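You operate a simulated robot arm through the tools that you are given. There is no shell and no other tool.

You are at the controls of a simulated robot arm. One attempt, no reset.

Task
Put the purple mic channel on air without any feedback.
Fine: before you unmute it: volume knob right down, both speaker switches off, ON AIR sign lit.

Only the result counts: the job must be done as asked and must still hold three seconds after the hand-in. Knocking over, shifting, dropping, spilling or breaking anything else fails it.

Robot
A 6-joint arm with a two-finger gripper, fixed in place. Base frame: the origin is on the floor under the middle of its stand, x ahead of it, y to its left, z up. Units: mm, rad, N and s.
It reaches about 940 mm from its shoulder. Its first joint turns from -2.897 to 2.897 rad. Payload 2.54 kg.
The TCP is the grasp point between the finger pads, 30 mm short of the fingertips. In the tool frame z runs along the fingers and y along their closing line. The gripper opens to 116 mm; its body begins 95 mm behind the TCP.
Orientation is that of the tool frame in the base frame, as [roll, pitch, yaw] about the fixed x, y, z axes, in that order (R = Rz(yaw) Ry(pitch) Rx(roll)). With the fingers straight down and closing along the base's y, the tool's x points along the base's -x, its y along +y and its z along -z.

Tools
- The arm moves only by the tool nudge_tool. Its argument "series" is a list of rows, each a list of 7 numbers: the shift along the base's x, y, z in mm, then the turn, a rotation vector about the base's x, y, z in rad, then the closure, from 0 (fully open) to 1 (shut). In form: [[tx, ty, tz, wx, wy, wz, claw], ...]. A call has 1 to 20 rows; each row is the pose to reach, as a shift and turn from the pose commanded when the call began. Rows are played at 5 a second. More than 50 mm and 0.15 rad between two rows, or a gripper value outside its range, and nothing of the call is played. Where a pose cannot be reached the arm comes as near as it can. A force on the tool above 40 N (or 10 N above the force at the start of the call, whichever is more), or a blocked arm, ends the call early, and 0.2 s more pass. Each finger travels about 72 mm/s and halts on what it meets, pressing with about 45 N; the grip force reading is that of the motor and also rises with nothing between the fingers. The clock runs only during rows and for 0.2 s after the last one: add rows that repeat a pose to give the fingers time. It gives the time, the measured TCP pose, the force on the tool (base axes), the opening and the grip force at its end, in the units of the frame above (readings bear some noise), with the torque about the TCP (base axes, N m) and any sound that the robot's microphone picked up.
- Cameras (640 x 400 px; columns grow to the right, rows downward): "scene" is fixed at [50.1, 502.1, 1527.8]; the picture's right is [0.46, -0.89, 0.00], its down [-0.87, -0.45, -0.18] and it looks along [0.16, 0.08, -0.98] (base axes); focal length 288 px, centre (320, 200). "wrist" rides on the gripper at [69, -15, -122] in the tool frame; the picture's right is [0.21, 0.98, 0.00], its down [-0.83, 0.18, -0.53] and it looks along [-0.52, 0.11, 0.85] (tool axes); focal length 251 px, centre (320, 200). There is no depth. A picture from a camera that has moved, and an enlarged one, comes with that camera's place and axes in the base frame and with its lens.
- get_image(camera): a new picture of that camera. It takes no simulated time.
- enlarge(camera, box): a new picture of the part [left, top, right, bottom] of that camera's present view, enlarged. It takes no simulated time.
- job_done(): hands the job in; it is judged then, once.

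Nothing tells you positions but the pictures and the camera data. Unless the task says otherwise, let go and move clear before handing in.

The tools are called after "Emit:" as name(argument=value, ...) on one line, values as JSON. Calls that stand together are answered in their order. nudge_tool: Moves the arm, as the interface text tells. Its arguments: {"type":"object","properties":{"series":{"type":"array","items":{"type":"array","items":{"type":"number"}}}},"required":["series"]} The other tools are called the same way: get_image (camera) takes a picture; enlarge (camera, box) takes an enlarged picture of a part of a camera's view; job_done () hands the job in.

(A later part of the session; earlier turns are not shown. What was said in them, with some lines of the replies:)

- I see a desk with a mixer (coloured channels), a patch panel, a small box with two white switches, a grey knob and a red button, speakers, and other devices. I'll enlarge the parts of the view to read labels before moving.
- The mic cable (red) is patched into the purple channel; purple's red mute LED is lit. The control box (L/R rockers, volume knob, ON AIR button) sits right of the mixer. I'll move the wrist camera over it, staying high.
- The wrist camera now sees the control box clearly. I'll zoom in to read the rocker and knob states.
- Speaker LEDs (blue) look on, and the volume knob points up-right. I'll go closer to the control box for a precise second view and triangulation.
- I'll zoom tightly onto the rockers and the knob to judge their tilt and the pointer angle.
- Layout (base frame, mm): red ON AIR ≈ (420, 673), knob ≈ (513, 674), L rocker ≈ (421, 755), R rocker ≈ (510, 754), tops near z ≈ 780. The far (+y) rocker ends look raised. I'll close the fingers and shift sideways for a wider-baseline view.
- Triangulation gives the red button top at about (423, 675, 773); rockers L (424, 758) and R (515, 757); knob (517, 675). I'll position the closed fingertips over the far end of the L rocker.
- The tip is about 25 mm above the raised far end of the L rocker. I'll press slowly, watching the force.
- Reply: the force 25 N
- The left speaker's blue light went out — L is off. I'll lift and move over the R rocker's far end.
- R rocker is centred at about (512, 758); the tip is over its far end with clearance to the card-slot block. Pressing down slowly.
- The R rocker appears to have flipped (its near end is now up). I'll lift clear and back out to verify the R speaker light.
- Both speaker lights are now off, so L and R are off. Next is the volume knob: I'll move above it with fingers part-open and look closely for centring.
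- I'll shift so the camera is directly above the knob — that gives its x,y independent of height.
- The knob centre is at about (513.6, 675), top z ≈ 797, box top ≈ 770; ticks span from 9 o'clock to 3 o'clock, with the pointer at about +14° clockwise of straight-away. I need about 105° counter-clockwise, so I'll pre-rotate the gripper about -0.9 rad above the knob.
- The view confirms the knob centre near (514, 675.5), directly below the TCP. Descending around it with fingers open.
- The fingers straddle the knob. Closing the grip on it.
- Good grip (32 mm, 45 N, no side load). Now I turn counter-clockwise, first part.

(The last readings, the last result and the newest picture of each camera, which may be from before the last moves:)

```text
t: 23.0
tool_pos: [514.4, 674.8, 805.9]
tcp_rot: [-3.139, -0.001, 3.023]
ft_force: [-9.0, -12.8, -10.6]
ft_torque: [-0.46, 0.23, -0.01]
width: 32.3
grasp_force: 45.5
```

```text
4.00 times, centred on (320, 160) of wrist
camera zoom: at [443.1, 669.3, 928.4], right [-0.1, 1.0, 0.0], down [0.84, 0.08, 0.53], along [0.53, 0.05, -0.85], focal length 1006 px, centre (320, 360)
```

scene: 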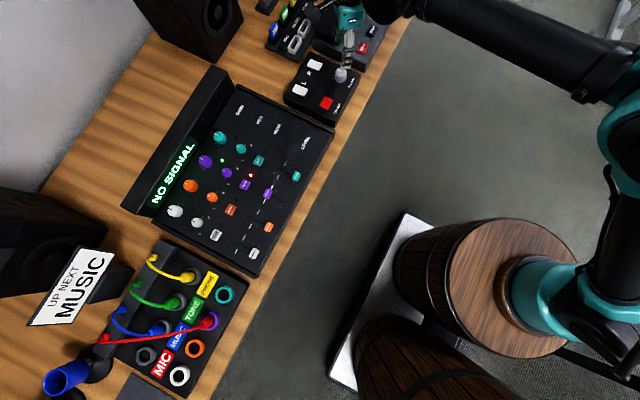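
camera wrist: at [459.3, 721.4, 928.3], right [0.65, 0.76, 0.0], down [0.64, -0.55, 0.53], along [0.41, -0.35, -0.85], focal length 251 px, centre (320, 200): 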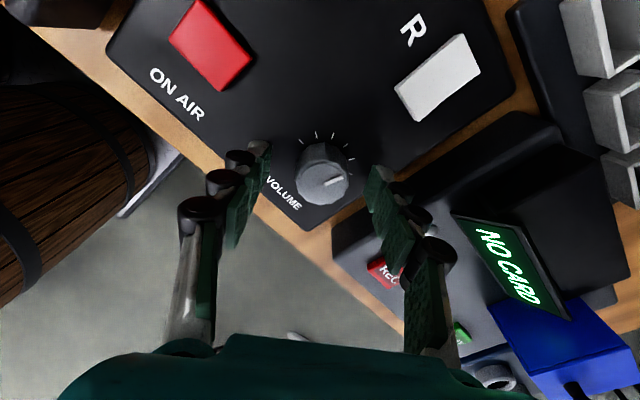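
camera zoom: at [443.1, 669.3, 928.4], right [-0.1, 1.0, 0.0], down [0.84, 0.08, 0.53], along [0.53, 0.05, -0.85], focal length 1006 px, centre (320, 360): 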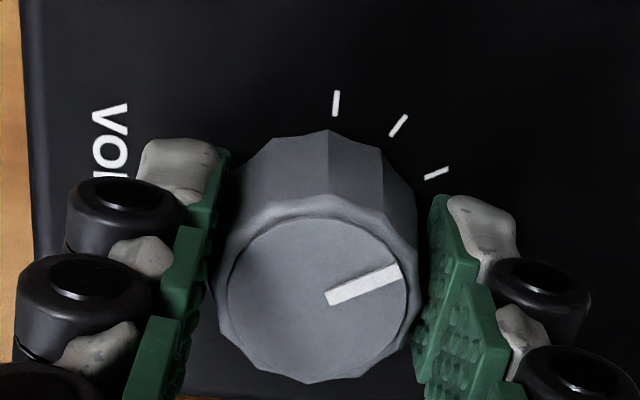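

The knob is turning with the gripper. A little side load has built up, so I'll relieve it slightly and continue.

Emit:
nudge_tool(series=[[-0.5, -0.8, -0.4, 0, 0, 0, 0.8], [-0.5, -0.8, -0.4, 0, 0, 0.1, 0.8], [-0.5, -0.8, -0.4, 0, 0, 0.2, 0.8], [-0.5, -0.8, -0.4, 0, 0, 0.3, 0.8], [-0.5, -0.8, -0.4, 0, 0, 0.4, 0.8], [-0.5, -0.8, -0.4, 0, 0, 0.5, 0.8], [-0.5, -0.8, -0.4, 0, 0, 0.6, 0.8], [-0.5, -0.8, -0.4, 0, 0, 0.7, 0.8], [-0.5, -0.8, -0.4, 0, 0, 0.7, 0.8]])

Emit:
enlarge(camera="wrist", box=[240, 110, 400, 210])

```text
t: 25.0
tool_pos: [513.6, 673.4, 805.3]
tcp_rot: [3.141, 0.0, -2.563]
ft_force: [-0.8, -18.4, 10.9]
ft_torque: [-0.77, 0.41, -0.02]
width: 32.4
grasp_force: 45.2
```

```text
4.00 times, centred on (320, 160) of wrist
camera zoom: at [464.0, 624.1, 928.2], right [-0.72, 0.7, 0.0], down [0.59, 0.6, 0.54], along [0.37, 0.38, -0.84], focal length 1006 px, centre (320, 360)
```

zoom: 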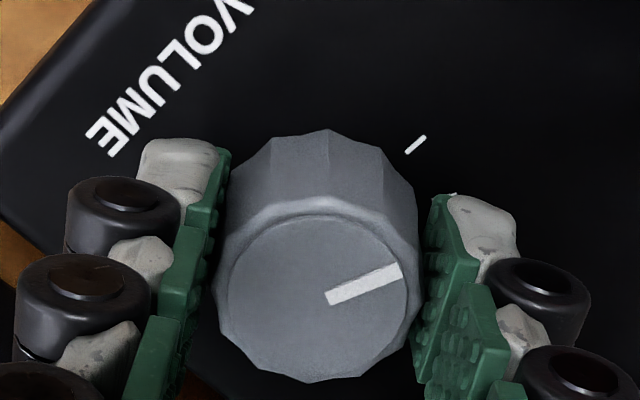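

About 86° turned; the pointer is near -71°. I'll continue in finer steps towards the stop, watching torque.

Emit:
nudge_tool(series=[[0, -0.9, 0.2, 0, 0, 0, 0.8], [0, -0.9, 0.2, 0, 0, 0.08, 0.8], [0, -0.9, 0.2, 0, 0, 0.16, 0.8], [0, -0.9, 0.2, 0, 0, 0.24, 0.8], [0, -0.9, 0.2, 0, 0, 0.3, 0.8], [0, -0.9, 0.2, 0, 0, 0.34, 0.8], [0, -0.9, 0.2, 0, 0, 0.34, 0.8]])

Emit:
enlarge(camera="wrist", box=[240, 110, 400, 210])

```text
t: 26.6
tool_pos: [514.2, 673.2, 807.0]
tcp_rot: [-3.141, 0.002, -2.221]
ft_force: [19.7, -5.2, 33.1]
ft_torque: [-0.03, -0.76, -0.04]
width: 32.3
grasp_force: 44.9
```

```text
4.00 times, centred on (320, 160) of wrist
camera zoom: at [484.0, 610.2, 928.1], right [-0.91, 0.42, 0.0], down [0.36, 0.77, 0.53], along [0.23, 0.48, -0.84], focal length 1006 px, centre (320, 360)
```

zoom: 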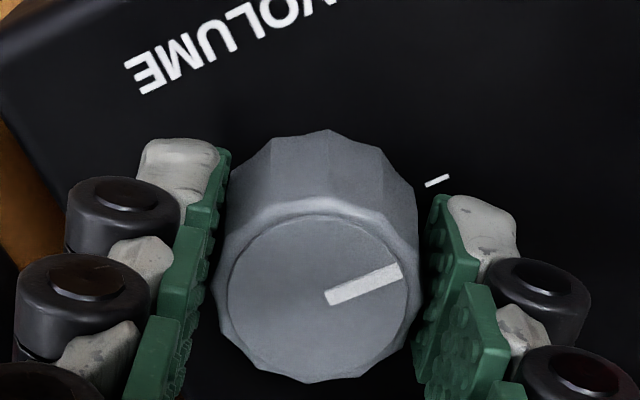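

The pointer is now at the first tick (9 o'clock). I'll relieve the built-up load and read the forces before testing for the end stop.

Emit:
nudge_tool(series=[[0.7, -0.2, 1.2, 0, 0, 0, 0.8], [0.7, -0.2, 1.2, 0, 0, 0, 0.8]])

```text
t: 27.2
tool_pos: [514.8, 673.9, 805.9]
tcp_rot: [3.141, -0.003, -2.222]
ft_force: [11.7, -11.8, -1.7]
ft_torque: [0.48, -0.96, 0.0]
width: 32.6
grasp_force: 45.0
```

Emit:
nudge_tool(series=[[0.4, -0.3, 0, 0, 0, 0.05, 0.8], [0.4, -0.3, 0, 0, 0, 0.1, 0.8], [0.4, -0.3, 0, 0, 0, 0.15, 0.8], [0.4, -0.3, 0, 0, 0, 0.2, 0.8], [0.4, -0.3, 0, 0, 0, 0.2, 0.8]])

Emit:
enlarge(camera="wrist", box=[240, 110, 400, 210])

```text
t: 28.4
tool_pos: [514.4, 673.1, 806.0]
tcp_rot: [-3.14, -0.001, -2.02]
ft_force: [6.2, -6.0, -3.1]
ft_torque: [-0.04, -0.14, -0.45]
width: 31.7
grasp_force: 44.7
```

```text
4.00 times, centred on (320, 160) of wrist
camera zoom: at [498.1, 605.7, 928.9], right [-0.97, 0.23, 0.0], down [0.2, 0.82, 0.53], along [0.12, 0.52, -0.85], focal length 1006 px, centre (320, 360)
```

zoom: 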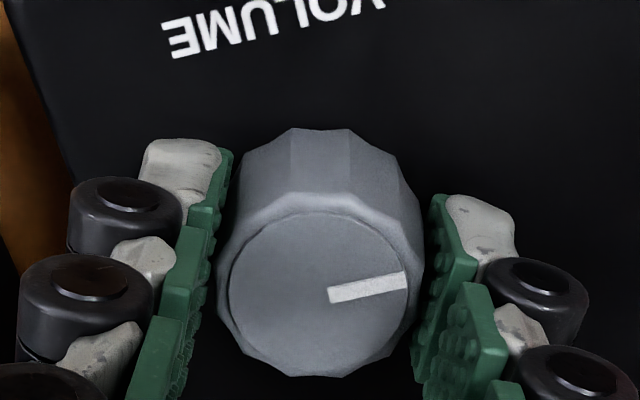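

The z-torque rose to -0.45 N·m and the knob stopped following — it is at its end stop, fully down. I'll release and lift straight up.

Emit:
nudge_tool(series=[[0, 0, 0, 0, 0, 0, 0.6], [0, 0, 0, 0, 0, 0, 0.45], [0, 0, 0, 0, 0, 0, 0.45], [0, 0, 20, 0, 0, 0, 0.45], [0, 0, 50, 0, 0, 0, 0.45], [0, 0, 90, 0, 0, 0, 0.45], [0, 0, 110, 0, 0, 0, 0.45], [0, 0, 110, 0, 0, 0, 0.45]])

Emit:
get_image(camera="wrist")

Emit:
enlarge(camera="wrist", box=[240, 80, 400, 180])

Emit:
get_image(camera="scene")

```text
t: 30.2
tool_pos: [516.9, 672.8, 915.9]
tcp_rot: [-3.141, 0.0, -2.022]
ft_force: [-0.2, 0.1, -0.4]
ft_torque: [0.01, -0.01, 0.02]
width: 64.1
grasp_force: 0.0
```

```text
taken
camera wrist: at [500.2, 605.3, 1038.1], right [-0.97, 0.23, 0.0], down [0.2, 0.82, 0.53], along [0.12, 0.52, -0.85], focal length 251 px, centre (320, 200)
```

wrist: 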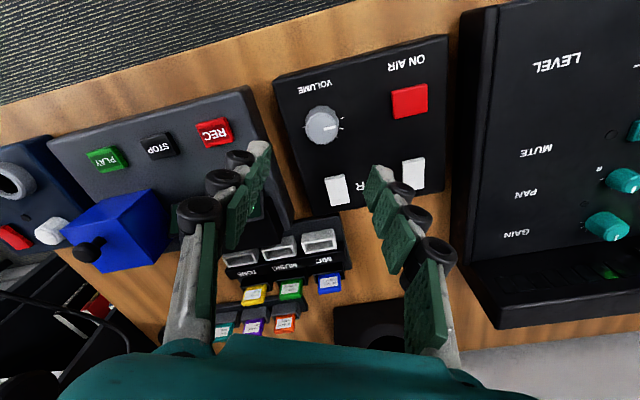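

```text
4.00 times, centred on (320, 130) of wrist
camera zoom: at [500.2, 605.3, 1038.1], right [-0.97, 0.23, 0.0], down [0.2, 0.82, 0.53], along [0.12, 0.52, -0.85], focal length 1006 px, centre (320, 480)
```

zoom: 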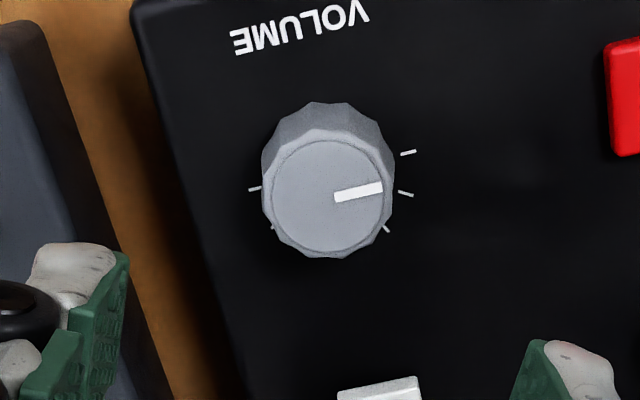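

```text
taken
```

scene: 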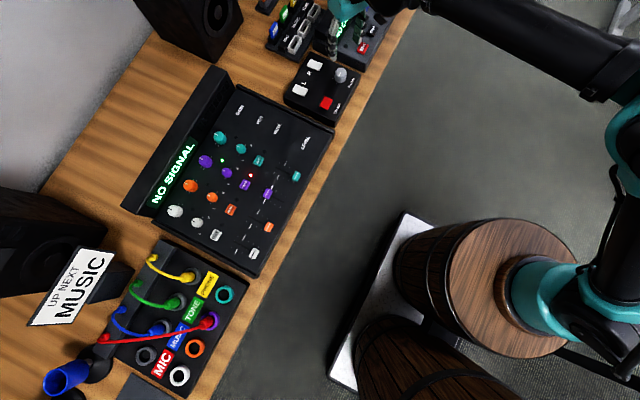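

The pointer is at 9 o'clock, the first tick: volume is right down. Next the red ON AIR button: I'll move above it, rotating the gripper back and closing the fingers.

Emit:
nudge_tool(series=[[-12, 0, 0, 0, 0, -0.13, 0.6], [-24, 0, 0, 0, 0, -0.26, 0.8], [-36, 0, 0, 0, 0, -0.39, 1], [-48, 0, 0, 0, 0, -0.52, 1], [-60, 1, 0, 0, 0, -0.65, 1], [-72, 1, 0, 0, 0, -0.78, 1], [-84, 1, -10, 0, 0, -0.91, 1], [-94, 2, -25, 0, 0, -1.03, 1], [-94, 2, -50, 0, 0, -1.12, 1], [-94, 2, -60, 0, 0, -1.12, 1], [-94, 2, -60, 0, 0, -1.12, 1]])

Emit:
get_image(camera="wrist")

Emit:
enlarge(camera="wrist", box=[240, 100, 400, 200])

```text
t: 32.6
tool_pos: [420.8, 673.1, 857.3]
tcp_rot: [3.141, 0.001, 3.141]
ft_force: [0.3, -0.4, -0.5]
ft_torque: [-0.01, 0.01, -0.02]
width: 0.0
grasp_force: 28.4
```

```text
taken
camera wrist: at [351.9, 659.0, 979.7], right [-0.21, 0.98, 0.0], down [0.83, 0.18, 0.53], along [0.52, 0.11, -0.85], focal length 251 px, centre (320, 200)
```

wrist: 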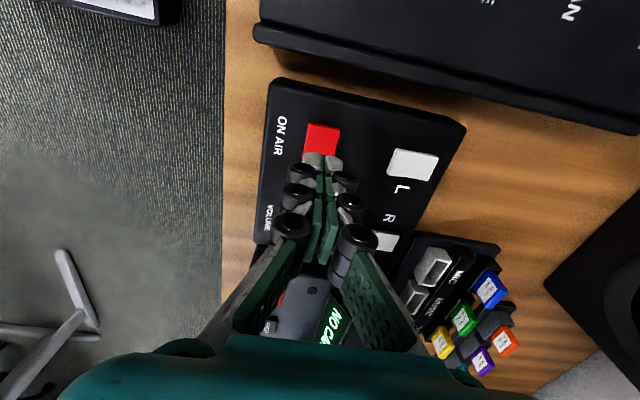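

```text
4.00 times, centred on (320, 150) of wrist
camera zoom: at [351.9, 659.0, 979.7], right [-0.21, 0.98, 0.0], down [0.83, 0.18, 0.53], along [0.52, 0.11, -0.85], focal length 1006 px, centre (320, 400)
```

zoom: 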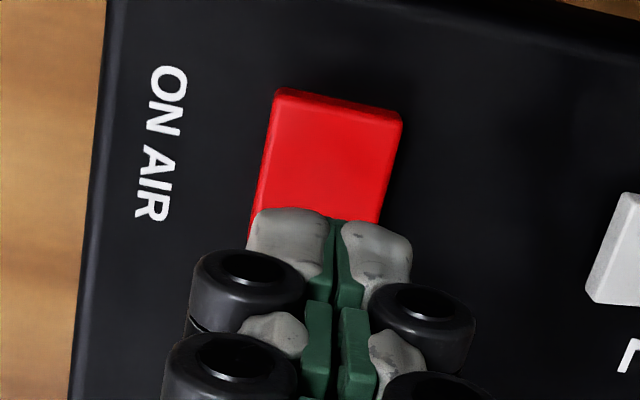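

The fingertips are over the red button's centre. Pressing slowly.

Emit:
nudge_tool(series=[[0, 1.2, -20, 0, 0, 0, 1], [0, 1.2, -40, 0, 0, 0, 1], [0, 1.2, -47, 0, 0, 0, 1], [0, 1.2, -50, 0, 0, 0, 1], [0, 1.2, -52, 0, 0, 0, 1], [0, 1.2, -53.5, 0, 0, 0, 1], [0, 1.2, -55, 0, 0, 0, 1]])

Emit:
get_image(camera="wrist")

Emit:
get_image(camera="scene")

```text
t: 34.2
tool_pos: [422.1, 676.4, 802.4]
tcp_rot: [-3.141, 0.001, -3.14]
ft_force: [-0.2, -0.6, 1.2]
ft_torque: [0.01, 0.02, 0.0]
width: 5.9
grasp_force: 28.3
heard: click
```

```text
taken
camera wrist: at [352.5, 662.8, 924.5], right [-0.21, 0.98, 0.0], down [0.83, 0.18, 0.53], along [0.52, 0.11, -0.85], focal length 251 px, centre (320, 200)
```

wrist: 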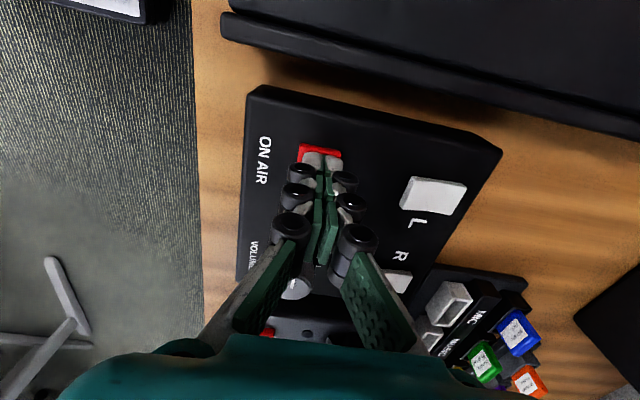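

```text
taken
```

scene: 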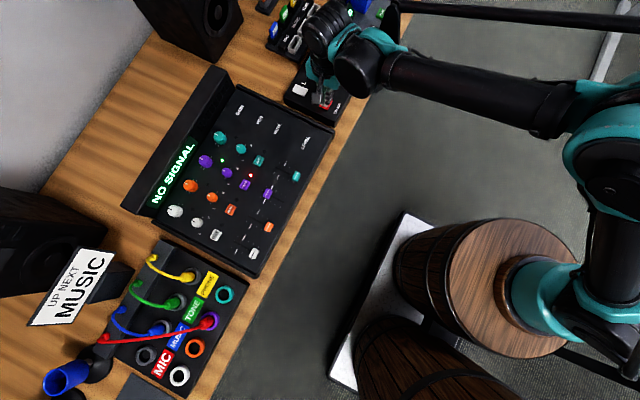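

I heard a click. I'll lift straight up and then look around for the ON AIR sign.

Emit:
nudge_tool(series=[[0, 0, 15, 0, 0, 0, 1], [0, 0, 45, 0, 0, 0, 1], [0, 0, 90, 0, 0, 0, 1], [-10, -20, 130, 0, 0, 0, 1], [-25, -50, 170, 0, 0, 0, 1], [-40, -80, 210, 0, 0, 0, 1], [-40, -80, 210, 0, 0, 0, 1]])

Emit:
get_image(camera="wrist")

Emit:
get_image(camera="scene")

Emit:
enlarge(camera="scene", box=[260, 30, 400, 130])

```text
refused: row 5 steps farther than a row can; nothing moved
```

```text
taken
camera wrist: at [352.5, 662.8, 924.5], right [-0.21, 0.98, 0.0], down [0.83, 0.18, 0.53], along [0.52, 0.11, -0.85], focal length 251 px, centre (320, 200)
```

wrist: 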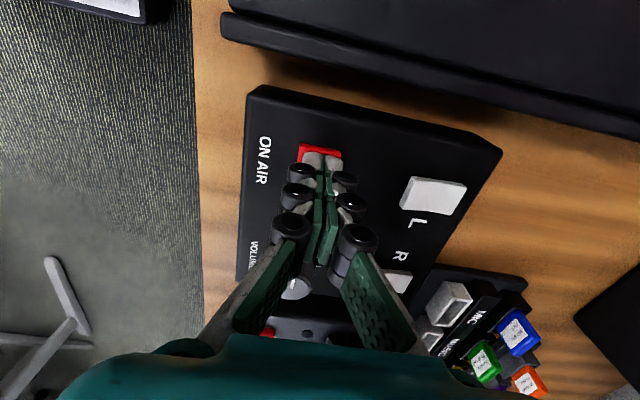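

```text
taken
```

scene: 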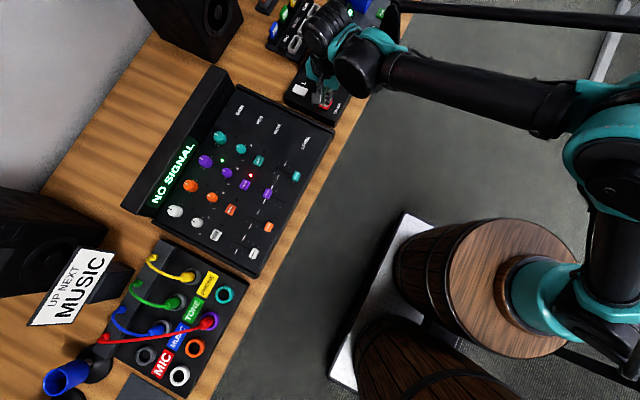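

```text
4.00 times, centred on (330, 80) of scene
camera zoom: at [50.1, 502.1, 1527.8], right [0.46, -0.89, 0.0], down [-0.87, -0.45, -0.18], along [0.16, 0.08, -0.98], focal length 1154 px, centre (280, 680)
```

zoom: 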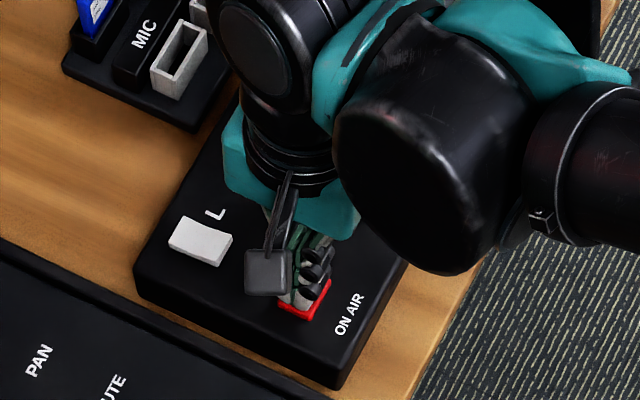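

A row was too long (nothing moved). I'll lift with smaller steps.

Emit:
nudge_tool(series=[[0, 0, 12, 0, 0, 0, 1], [0, 0, 40, 0, 0, 0, 1], [0, 0, 80, 0, 0, 0, 1], [-5, -15, 115, 0, 0, 0, 1], [-10, -30, 150, 0, 0, 0, 1], [-20, -50, 185, 0, 0, 0, 1], [-20, -50, 185, 0, 0, 0, 1]])

Emit:
get_image(camera="wrist")

Emit:
get_image(camera="scene")

Emit:
enlarge(camera="wrist", box=[280, 60, 460, 200])

```text
t: 35.8
tool_pos: [401.9, 623.7, 987.5]
tcp_rot: [-3.141, 0.0, -3.141]
ft_force: [-0.2, -0.3, 0.2]
ft_torque: [0.01, 0.02, 0.01]
width: 0.0
grasp_force: 29.0
```

```text
taken
camera wrist: at [333.0, 610.1, 1110.0], right [-0.21, 0.98, 0.0], down [0.83, 0.18, 0.53], along [0.52, 0.11, -0.85], focal length 251 px, centre (320, 200)
```

wrist: 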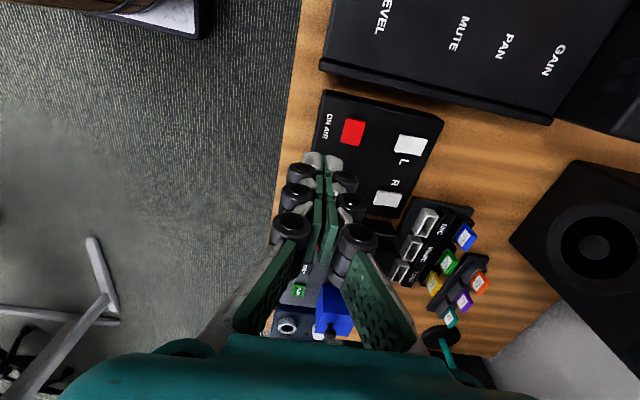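

```text
taken
```

scene: 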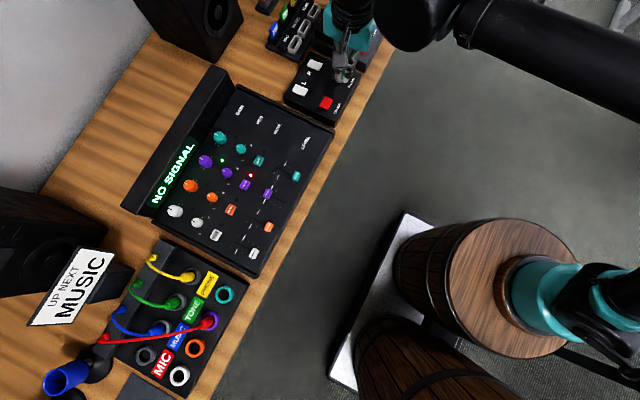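

```text
2.86 times, centred on (370, 130) of wrist
camera zoom: at [333.0, 610.1, 1110.0], right [-0.21, 0.98, 0.0], down [0.83, 0.18, 0.53], along [0.52, 0.11, -0.85], focal length 718 px, centre (177, 400)
```

zoom: 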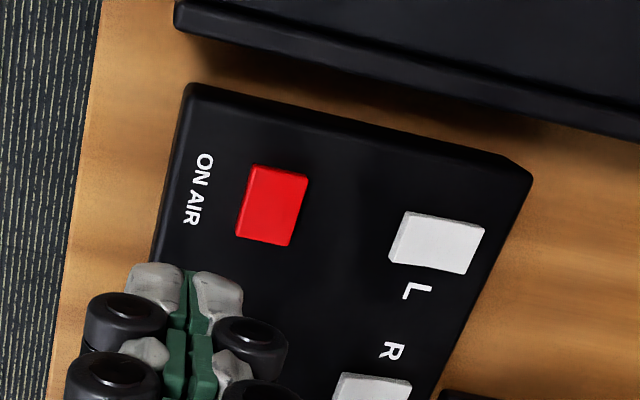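

I need to see the ON AIR sign itself, probably on the wall. I'll retreat from the desk and tilt the wrist so the camera looks towards +y.

Emit:
nudge_tool(series=[[-15, -35, 13, 0, 0, 0, 1], [-30, -70, 26, 0, 0, 0, 1], [-45, -105, 39, 0, 0, 0, 1], [-60, -140, 52, 0, 0, 0, 1], [-75, -175, 65, 0, 0, 0, 1], [-90, -210, 78, 0, 0, 0, 1], [-102, -244, 93, 0, 0, 0, 1], [-102, -244, 93, 0.13, 0, 0, 1], [-102, -244, 93, 0.26, 0, 0, 1], [-102, -244, 93, 0.39, 0, 0, 1], [-102, -244, 93, 0.52, 0, 0, 1], [-102, -244, 93, 0.65, 0, 0, 1], [-102, -244, 93, 0.78, 0, 0, 1], [-102, -244, 93, 0.91, 0, 0, 1], [-102, -244, 93, 1.04, 0, 0, 1], [-102, -244, 93, 1.17, 0, 0, 1], [-102, -244, 93, 1.3, 0, 0, 1], [-102, -244, 93, 1.3, 0, 0, 1]])

Emit:
get_image(camera="wrist")

Emit:
get_image(camera="scene")

```text
t: 39.6
tool_pos: [297.8, 382.7, 1080.3]
tcp_rot: [1.84, -0.001, 3.14]
ft_force: [0.0, -0.8, -0.2]
ft_torque: [0.01, -0.02, 0.0]
width: 0.0
grasp_force: 28.8
```

```text
taken
camera wrist: at [229.0, 261.5, 1098.4], right [-0.21, 0.26, 0.94], down [0.83, -0.47, 0.32], along [0.52, 0.85, -0.11], focal length 251 px, centre (320, 200)
```

wrist: 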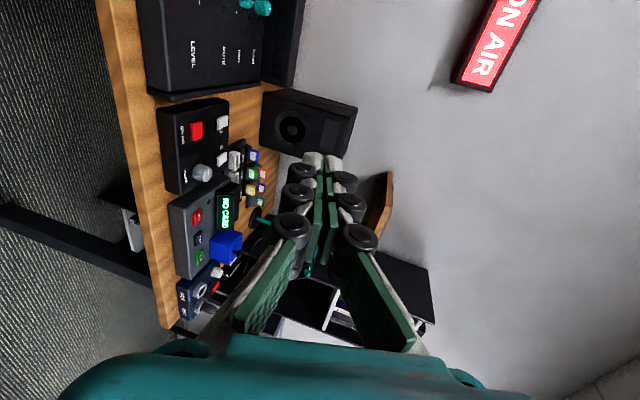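

```text
taken
```

scene: 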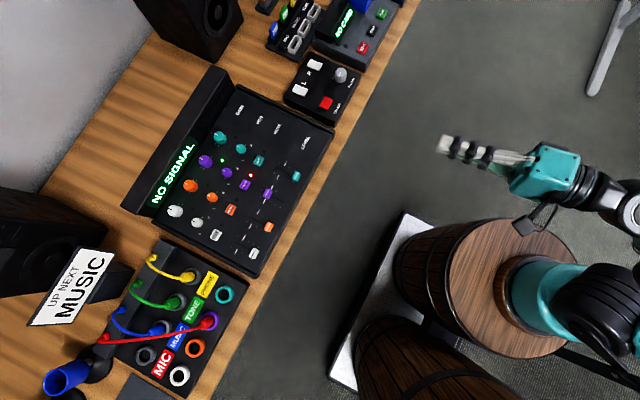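

The ON AIR sign is on the wall; I'll zoom in on it and on the control panel.

Emit:
enlarge(camera="wrist", box=[420, 0, 560, 110])

Emit:
enlarge(camera="scene", box=[260, 30, 400, 130])

Emit:
enlarge(camera="scene", box=[160, 110, 320, 250])

Emit:
enlarge(camera="wrist", box=[140, 80, 300, 300])

```text
3.64 times, centred on (490, 55) of wrist
camera zoom: at [229.0, 261.5, 1098.4], right [-0.21, 0.26, 0.94], down [0.83, -0.47, 0.32], along [0.52, 0.85, -0.11], focal length 914 px, centre (-298, 727)
```

zoom: 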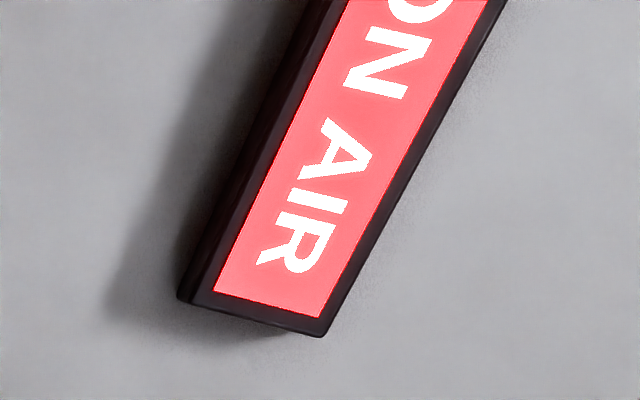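

```text
4.00 times, centred on (330, 80) of scene
camera zoom: at [50.1, 502.1, 1527.8], right [0.46, -0.89, 0.0], down [-0.87, -0.45, -0.18], along [0.16, 0.08, -0.98], focal length 1154 px, centre (280, 680)
```

zoom: 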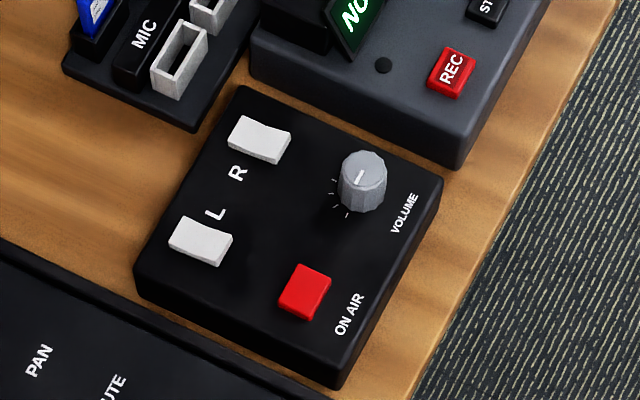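

```text
2.86 times, centred on (240, 180) of scene
camera zoom: at [50.1, 502.1, 1527.8], right [0.46, -0.89, 0.0], down [-0.87, -0.45, -0.18], along [0.16, 0.08, -0.98], focal length 824 px, centre (549, 257)
```

zoom: 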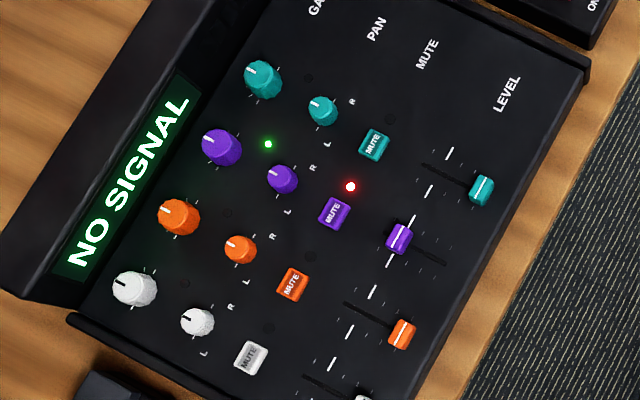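

```text
1.82 times, centred on (220, 190) of wrist
camera zoom: at [229.0, 261.5, 1098.4], right [-0.21, 0.26, 0.94], down [0.83, -0.47, 0.32], along [0.52, 0.85, -0.11], focal length 457 px, centre (502, 218)
```

zoom: 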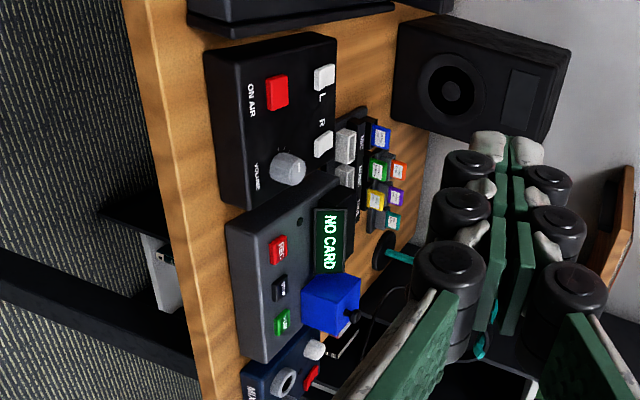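

The ON AIR sign is lit, both rockers are off and the knob is at minimum. The purple mute LED (red) is the only one lit and its fader is up, so last I unmute purple: mute button at roughly (116, 761). I'll straighten the tool and go to view it.

Emit:
nudge_tool(series=[[0, 0, 0, -0.14, 0, 0, 1], [0, 0, 0, -0.28, 0, 0, 1], [0, 0, 0, -0.42, 0, 0, 1], [0, 0, 0, -0.56, 0, 0, 1], [0, 0, 0, -0.7, 0, 0, 1], [0, 0, 0, -0.84, 0, 0, 1], [0, 0, 0, -0.98, 0, 0, 1], [0, 0, 0, -1.12, 0, 0, 1], [0, 0, 0, -1.24, 0, 0, 1], [0, 0, 0, -1.3, 0, 0, 1], [-25, 36, -10, -1.3, 0, 0, 1], [-50, 72, -20, -1.3, 0, 0, 1], [-75, 108, -30, -1.3, 0, 0, 1], [-100, 144, -40, -1.3, 0, 0, 1], [-125, 180, -50, -1.3, 0, 0, 1], [-150, 216, -60, -1.3, 0, 0, 1], [-175, 252, -70, -1.3, 0, 0, 1], [-200, 288, -80, -1.3, 0, 0, 1], [-220, 310, -90, -1.3, 0, 0, 1], [-220, 310, -90, -1.3, 0, 0, 1]])

Emit:
get_image(camera="wrist")

Emit:
get_image(camera="scene")

```text
t: 43.8
tool_pos: [75.7, 695.8, 988.6]
tcp_rot: [3.141, 0.0, 3.14]
ft_force: [-0.2, -0.4, -0.3]
ft_torque: [0.03, -0.02, -0.02]
width: 0.0
grasp_force: 28.6
```

```text
taken
camera wrist: at [6.9, 682.3, 1111.5], right [-0.21, 0.98, 0.0], down [0.83, 0.18, 0.53], along [0.52, 0.11, -0.85], focal length 251 px, centre (320, 200)
```

wrist: 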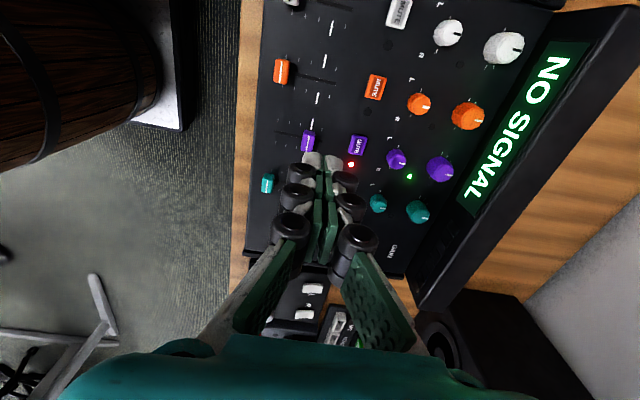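

```text
taken
```

scene: 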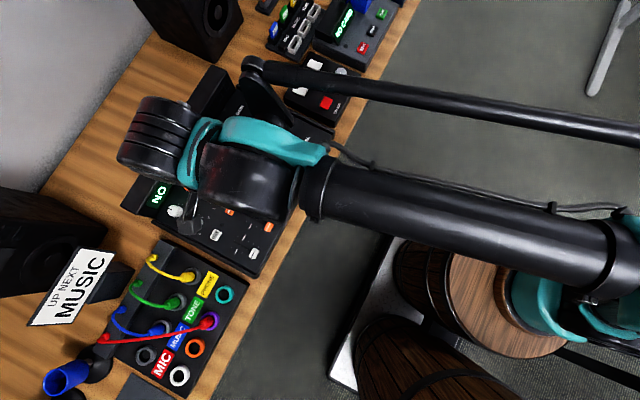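

Purple's mute button is in view. I'll move closer and enlarge for a second view to triangulate.

Emit:
nudge_tool(series=[[-5, 25, -20, 0, 0, 0, 1], [-10, 55, -40, 0, 0, 0, 1], [-15, 85, -60, 0, 0, 0, 1], [-15, 110, -70, 0, 0, 0, 1], [-15, 110, -70, 0, 0, 0, 1], [-15, 110, -70, 0, 0, 0, 1]])

Emit:
get_image(camera="wrist")

Emit:
enlarge(camera="wrist", box=[220, 60, 380, 160])

```text
t: 45.2
tool_pos: [61.8, 804.3, 920.0]
tcp_rot: [3.141, 0.0, -3.141]
ft_force: [0.1, 0.5, 0.0]
ft_torque: [0.0, -0.03, 0.01]
width: 0.0
grasp_force: 28.7
```

```text
taken
camera wrist: at [-8.1, 789.8, 1041.8], right [-0.21, 0.98, 0.0], down [0.83, 0.18, 0.53], along [0.52, 0.11, -0.85], focal length 251 px, centre (320, 200)
```

wrist: 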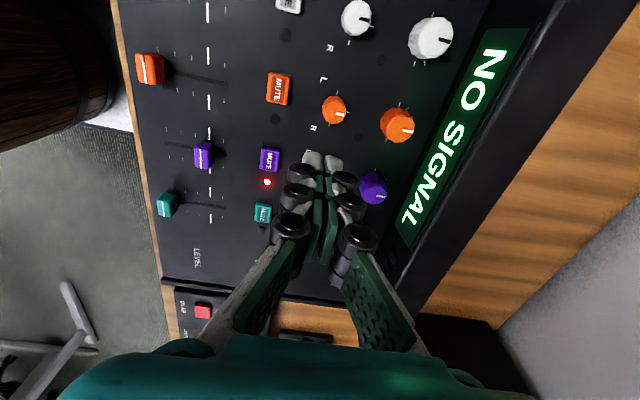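

```text
4.00 times, centred on (300, 110) of wrist
camera zoom: at [-8.1, 789.8, 1041.8], right [-0.21, 0.98, 0.0], down [0.83, 0.18, 0.53], along [0.52, 0.11, -0.85], focal length 1006 px, centre (400, 560)
```

zoom: 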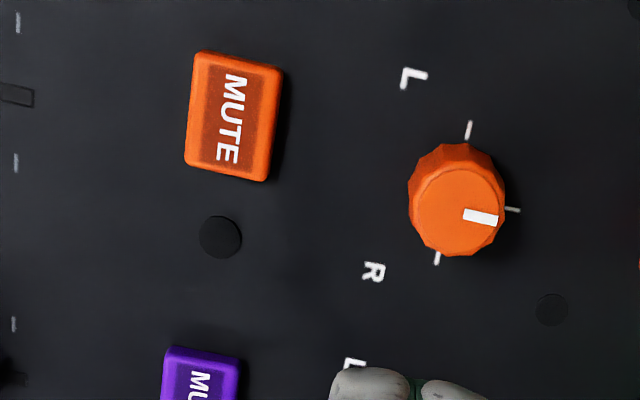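

Purple mute triangulates to about (114.5, 757.5, 774). Moving above it.

Emit:
nudge_tool(series=[[18, -16, 0, 0, 0, 0, 1], [36, -32, 0, 0, 0, 0, 1], [53, -47, -15, 0, 0, 0, 1], [53, -47, -45, 0, 0, 0, 1], [53, -47, -65, 0, 0, 0, 1], [53, -47, -65, 0, 0, 0, 1], [53, -47, -65, 0, 0, 0, 1]])

Emit:
get_image(camera="wrist")

Emit:
enlarge(camera="wrist", box=[240, 80, 400, 180])

```text
t: 46.8
tool_pos: [118.1, 752.8, 858.1]
tcp_rot: [3.139, -0.001, -3.139]
ft_force: [-0.4, -0.1, 0.2]
ft_torque: [0.0, 0.01, 0.01]
width: 0.1
grasp_force: 28.6
```

```text
taken
camera wrist: at [48.7, 739.1, 979.6], right [-0.21, 0.98, 0.0], down [0.83, 0.18, 0.53], along [0.52, 0.11, -0.85], focal length 251 px, centre (320, 200)
```

wrist: 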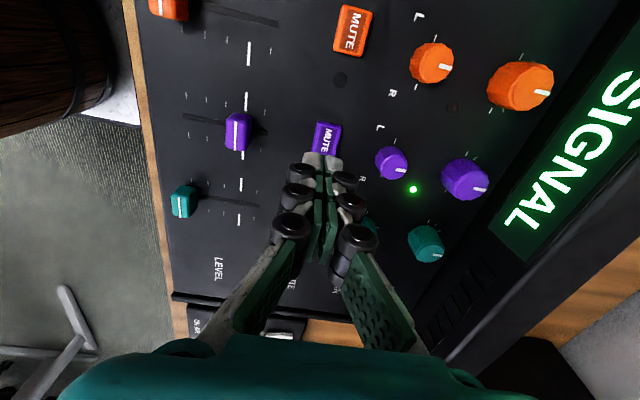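

```text
4.00 times, centred on (320, 130) of wrist
camera zoom: at [48.7, 739.1, 979.6], right [-0.21, 0.98, 0.0], down [0.83, 0.18, 0.53], along [0.52, 0.11, -0.85], focal length 1006 px, centre (320, 480)
```

zoom: 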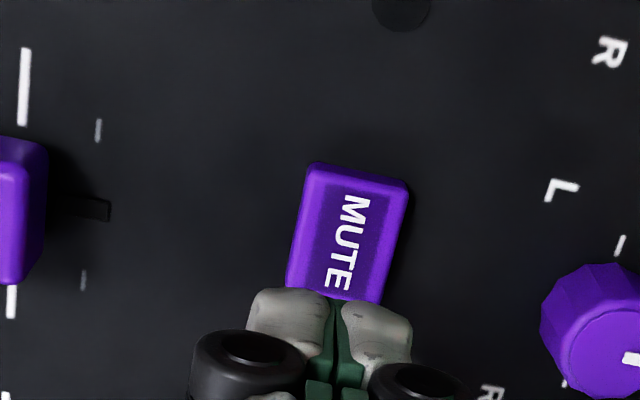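

The button's centre is about (113.7, 758.6); I'll correct the offset and descend to just above it, then press in small steps.

Emit:
nudge_tool(series=[[-4, 5, 0, 0, 0, 0, 1], [-4, 5, -20, 0, 0, 0, 1], [-4, 5, -40, 0, 0, 0, 1], [-4, 5, -40, 0, 0, 0, 1], [-4, 5, -40, 0, 0, 0, 1]])

Emit:
enlarge(camera="wrist", box=[240, 100, 400, 200])

```text
t: 48.0
tool_pos: [114.0, 760.5, 816.9]
tcp_rot: [3.141, 0.0, 3.141]
ft_force: [-0.1, -0.1, -0.1]
ft_torque: [-0.01, 0.01, 0.0]
width: 0.0
grasp_force: 28.1
```

```text
4.00 times, centred on (320, 150) of wrist
camera zoom: at [44.9, 746.2, 938.0], right [-0.21, 0.98, 0.0], down [0.83, 0.18, 0.53], along [0.52, 0.11, -0.85], focal length 1006 px, centre (320, 400)
```

zoom: 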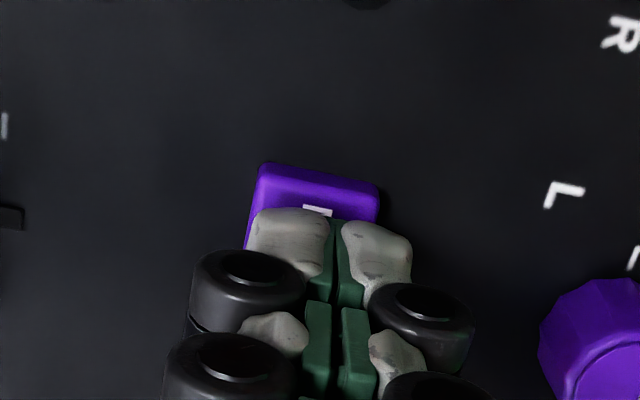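

Emit:
nudge_tool(series=[[0, -1.5, -5, 0, 0, 0, 1], [0, -1.5, -9, 0, 0, 0, 1], [0, -1.5, -11, 0, 0, 0, 1], [0, -1.5, -12.5, 0, 0, 0, 1], [0, -1.5, -14, 0, 0, 0, 1]])

Emit:
enlarge(camera="wrist", box=[240, 100, 400, 200])

```text
t: 49.2
tool_pos: [113.1, 759.1, 802.4]
tcp_rot: [3.138, 0.0, 3.141]
ft_force: [1.9, 7.5, 23.2]
ft_torque: [0.23, -0.04, -0.05]
width: 5.9
grasp_force: 28.4
heard: click
```

```text
4.00 times, centred on (320, 150) of wrist
camera zoom: at [44.4, 744.8, 924.3], right [-0.21, 0.98, 0.0], down [0.83, 0.18, 0.53], along [0.52, 0.12, -0.85], focal length 1006 px, centre (320, 400)
```

zoom: 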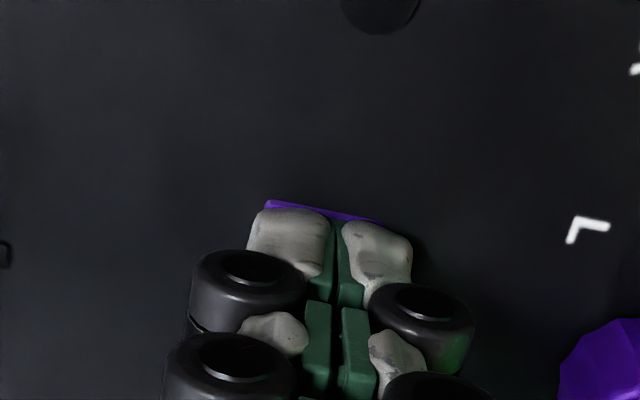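

Click heard on the purple MUTE. I'll lift straight up, back away and verify everything.

Emit:
nudge_tool(series=[[0, 0, 10, 0, 0, 0, 1], [0, 0, 40, 0, 0, 0, 1], [0, 0, 80, 0, 0, 0, 1], [0, 0, 120, 0, 0, 0, 1], [0, -20, 155, 0, 0, 0, 1], [0, -60, 175, 0, 0, 0, 1], [20, -100, 185, 0, 0, 0, 1], [40, -140, 195, 0, 0, 0, 1], [60, -180, 205, 0, 0, 0, 1], [80, -220, 215, 0, 0, 0, 1], [100, -260, 225, 0, 0, 0, 1], [120, -300, 235, 0, 0, 0, 1], [140, -340, 245, 0, 0, 0, 1], [160, -380, 255, 0, 0, 0, 1], [160, -380, 255, 0, 0, 0, 1]])

Emit:
get_image(camera="scene")

Emit:
enlarge(camera="scene", box=[130, 70, 340, 280])

Emit:
enlarge(camera="scene", box=[260, 30, 400, 130])

Emit:
get_image(camera="wrist")

```text
t: 52.4
tool_pos: [272.0, 376.0, 1059.1]
tcp_rot: [3.141, 0.0, -3.141]
ft_force: [0.4, -1.3, 0.7]
ft_torque: [0.01, 0.02, 0.01]
width: 0.0
grasp_force: 28.6
```

```text
taken
```

scene: 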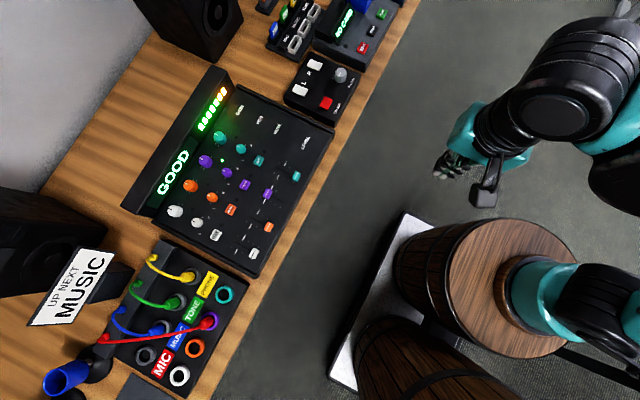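

```text
1.90 times, centred on (235, 175) of scene
camera zoom: at [50.1, 502.1, 1527.8], right [0.46, -0.89, 0.0], down [-0.87, -0.45, -0.18], along [0.16, 0.08, -0.98], focal length 549 px, centre (482, 248)
```

zoom: 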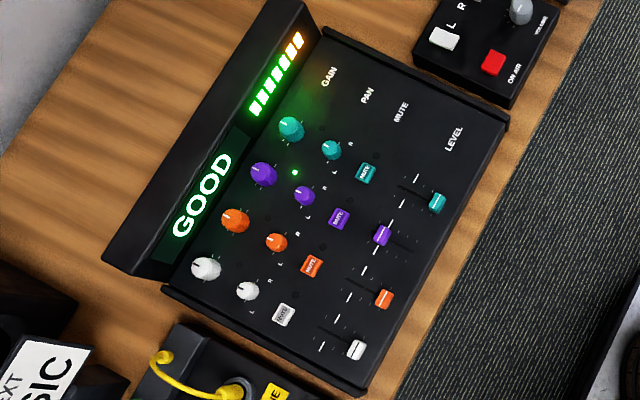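

```text
4.00 times, centred on (330, 80) of scene
camera zoom: at [50.1, 502.1, 1527.8], right [0.46, -0.89, 0.0], down [-0.87, -0.45, -0.18], along [0.16, 0.08, -0.98], focal length 1154 px, centre (280, 680)
```

zoom: 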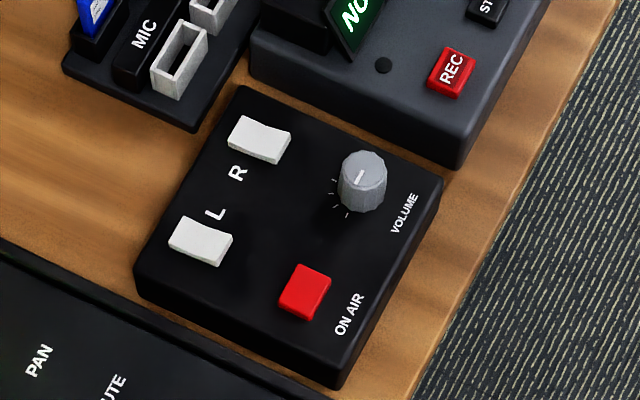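

```text
taken
camera wrist: at [203.4, 360.9, 1180.6], right [-0.21, 0.98, 0.0], down [0.83, 0.18, 0.53], along [0.52, 0.11, -0.85], focal length 251 px, centre (320, 200)
```

wrist: 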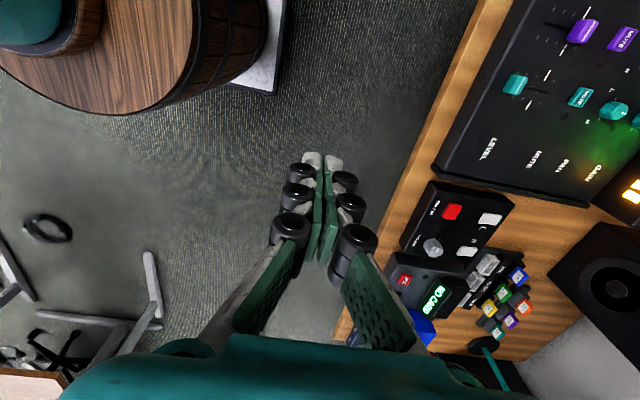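

The mixer display reads GOOD with the level meter running. Purple's mute light is out, the volume is at minimum, both rockers are off and no feedback sound was heard; when I last had the ON AIR sign in view, just before unmuting, it was lit. The arm is clear, so I'm handing in.

Emit:
job_done()

```text
The job is handed in.
```

The purple mic channel is on air with no feedback. The mixer display now reads GOOD with the level meter running, and I heard no feedback sound.

Before unmuting, I did and checked each item on your list:
- **Speaker switches:** L and R are both off, and both speakers' blue lights went out.
- **Volume knob:** turned down to its end stop, with the pointer at the first tick.
- **ON AIR sign:** lit when I looked at it just before unmuting. I did not look at it again afterwards.

I then pressed the purple MUTE button once, and its red light went out. The arm is clear of the desk, and nothing else on it looks disturbed in the final pictures.
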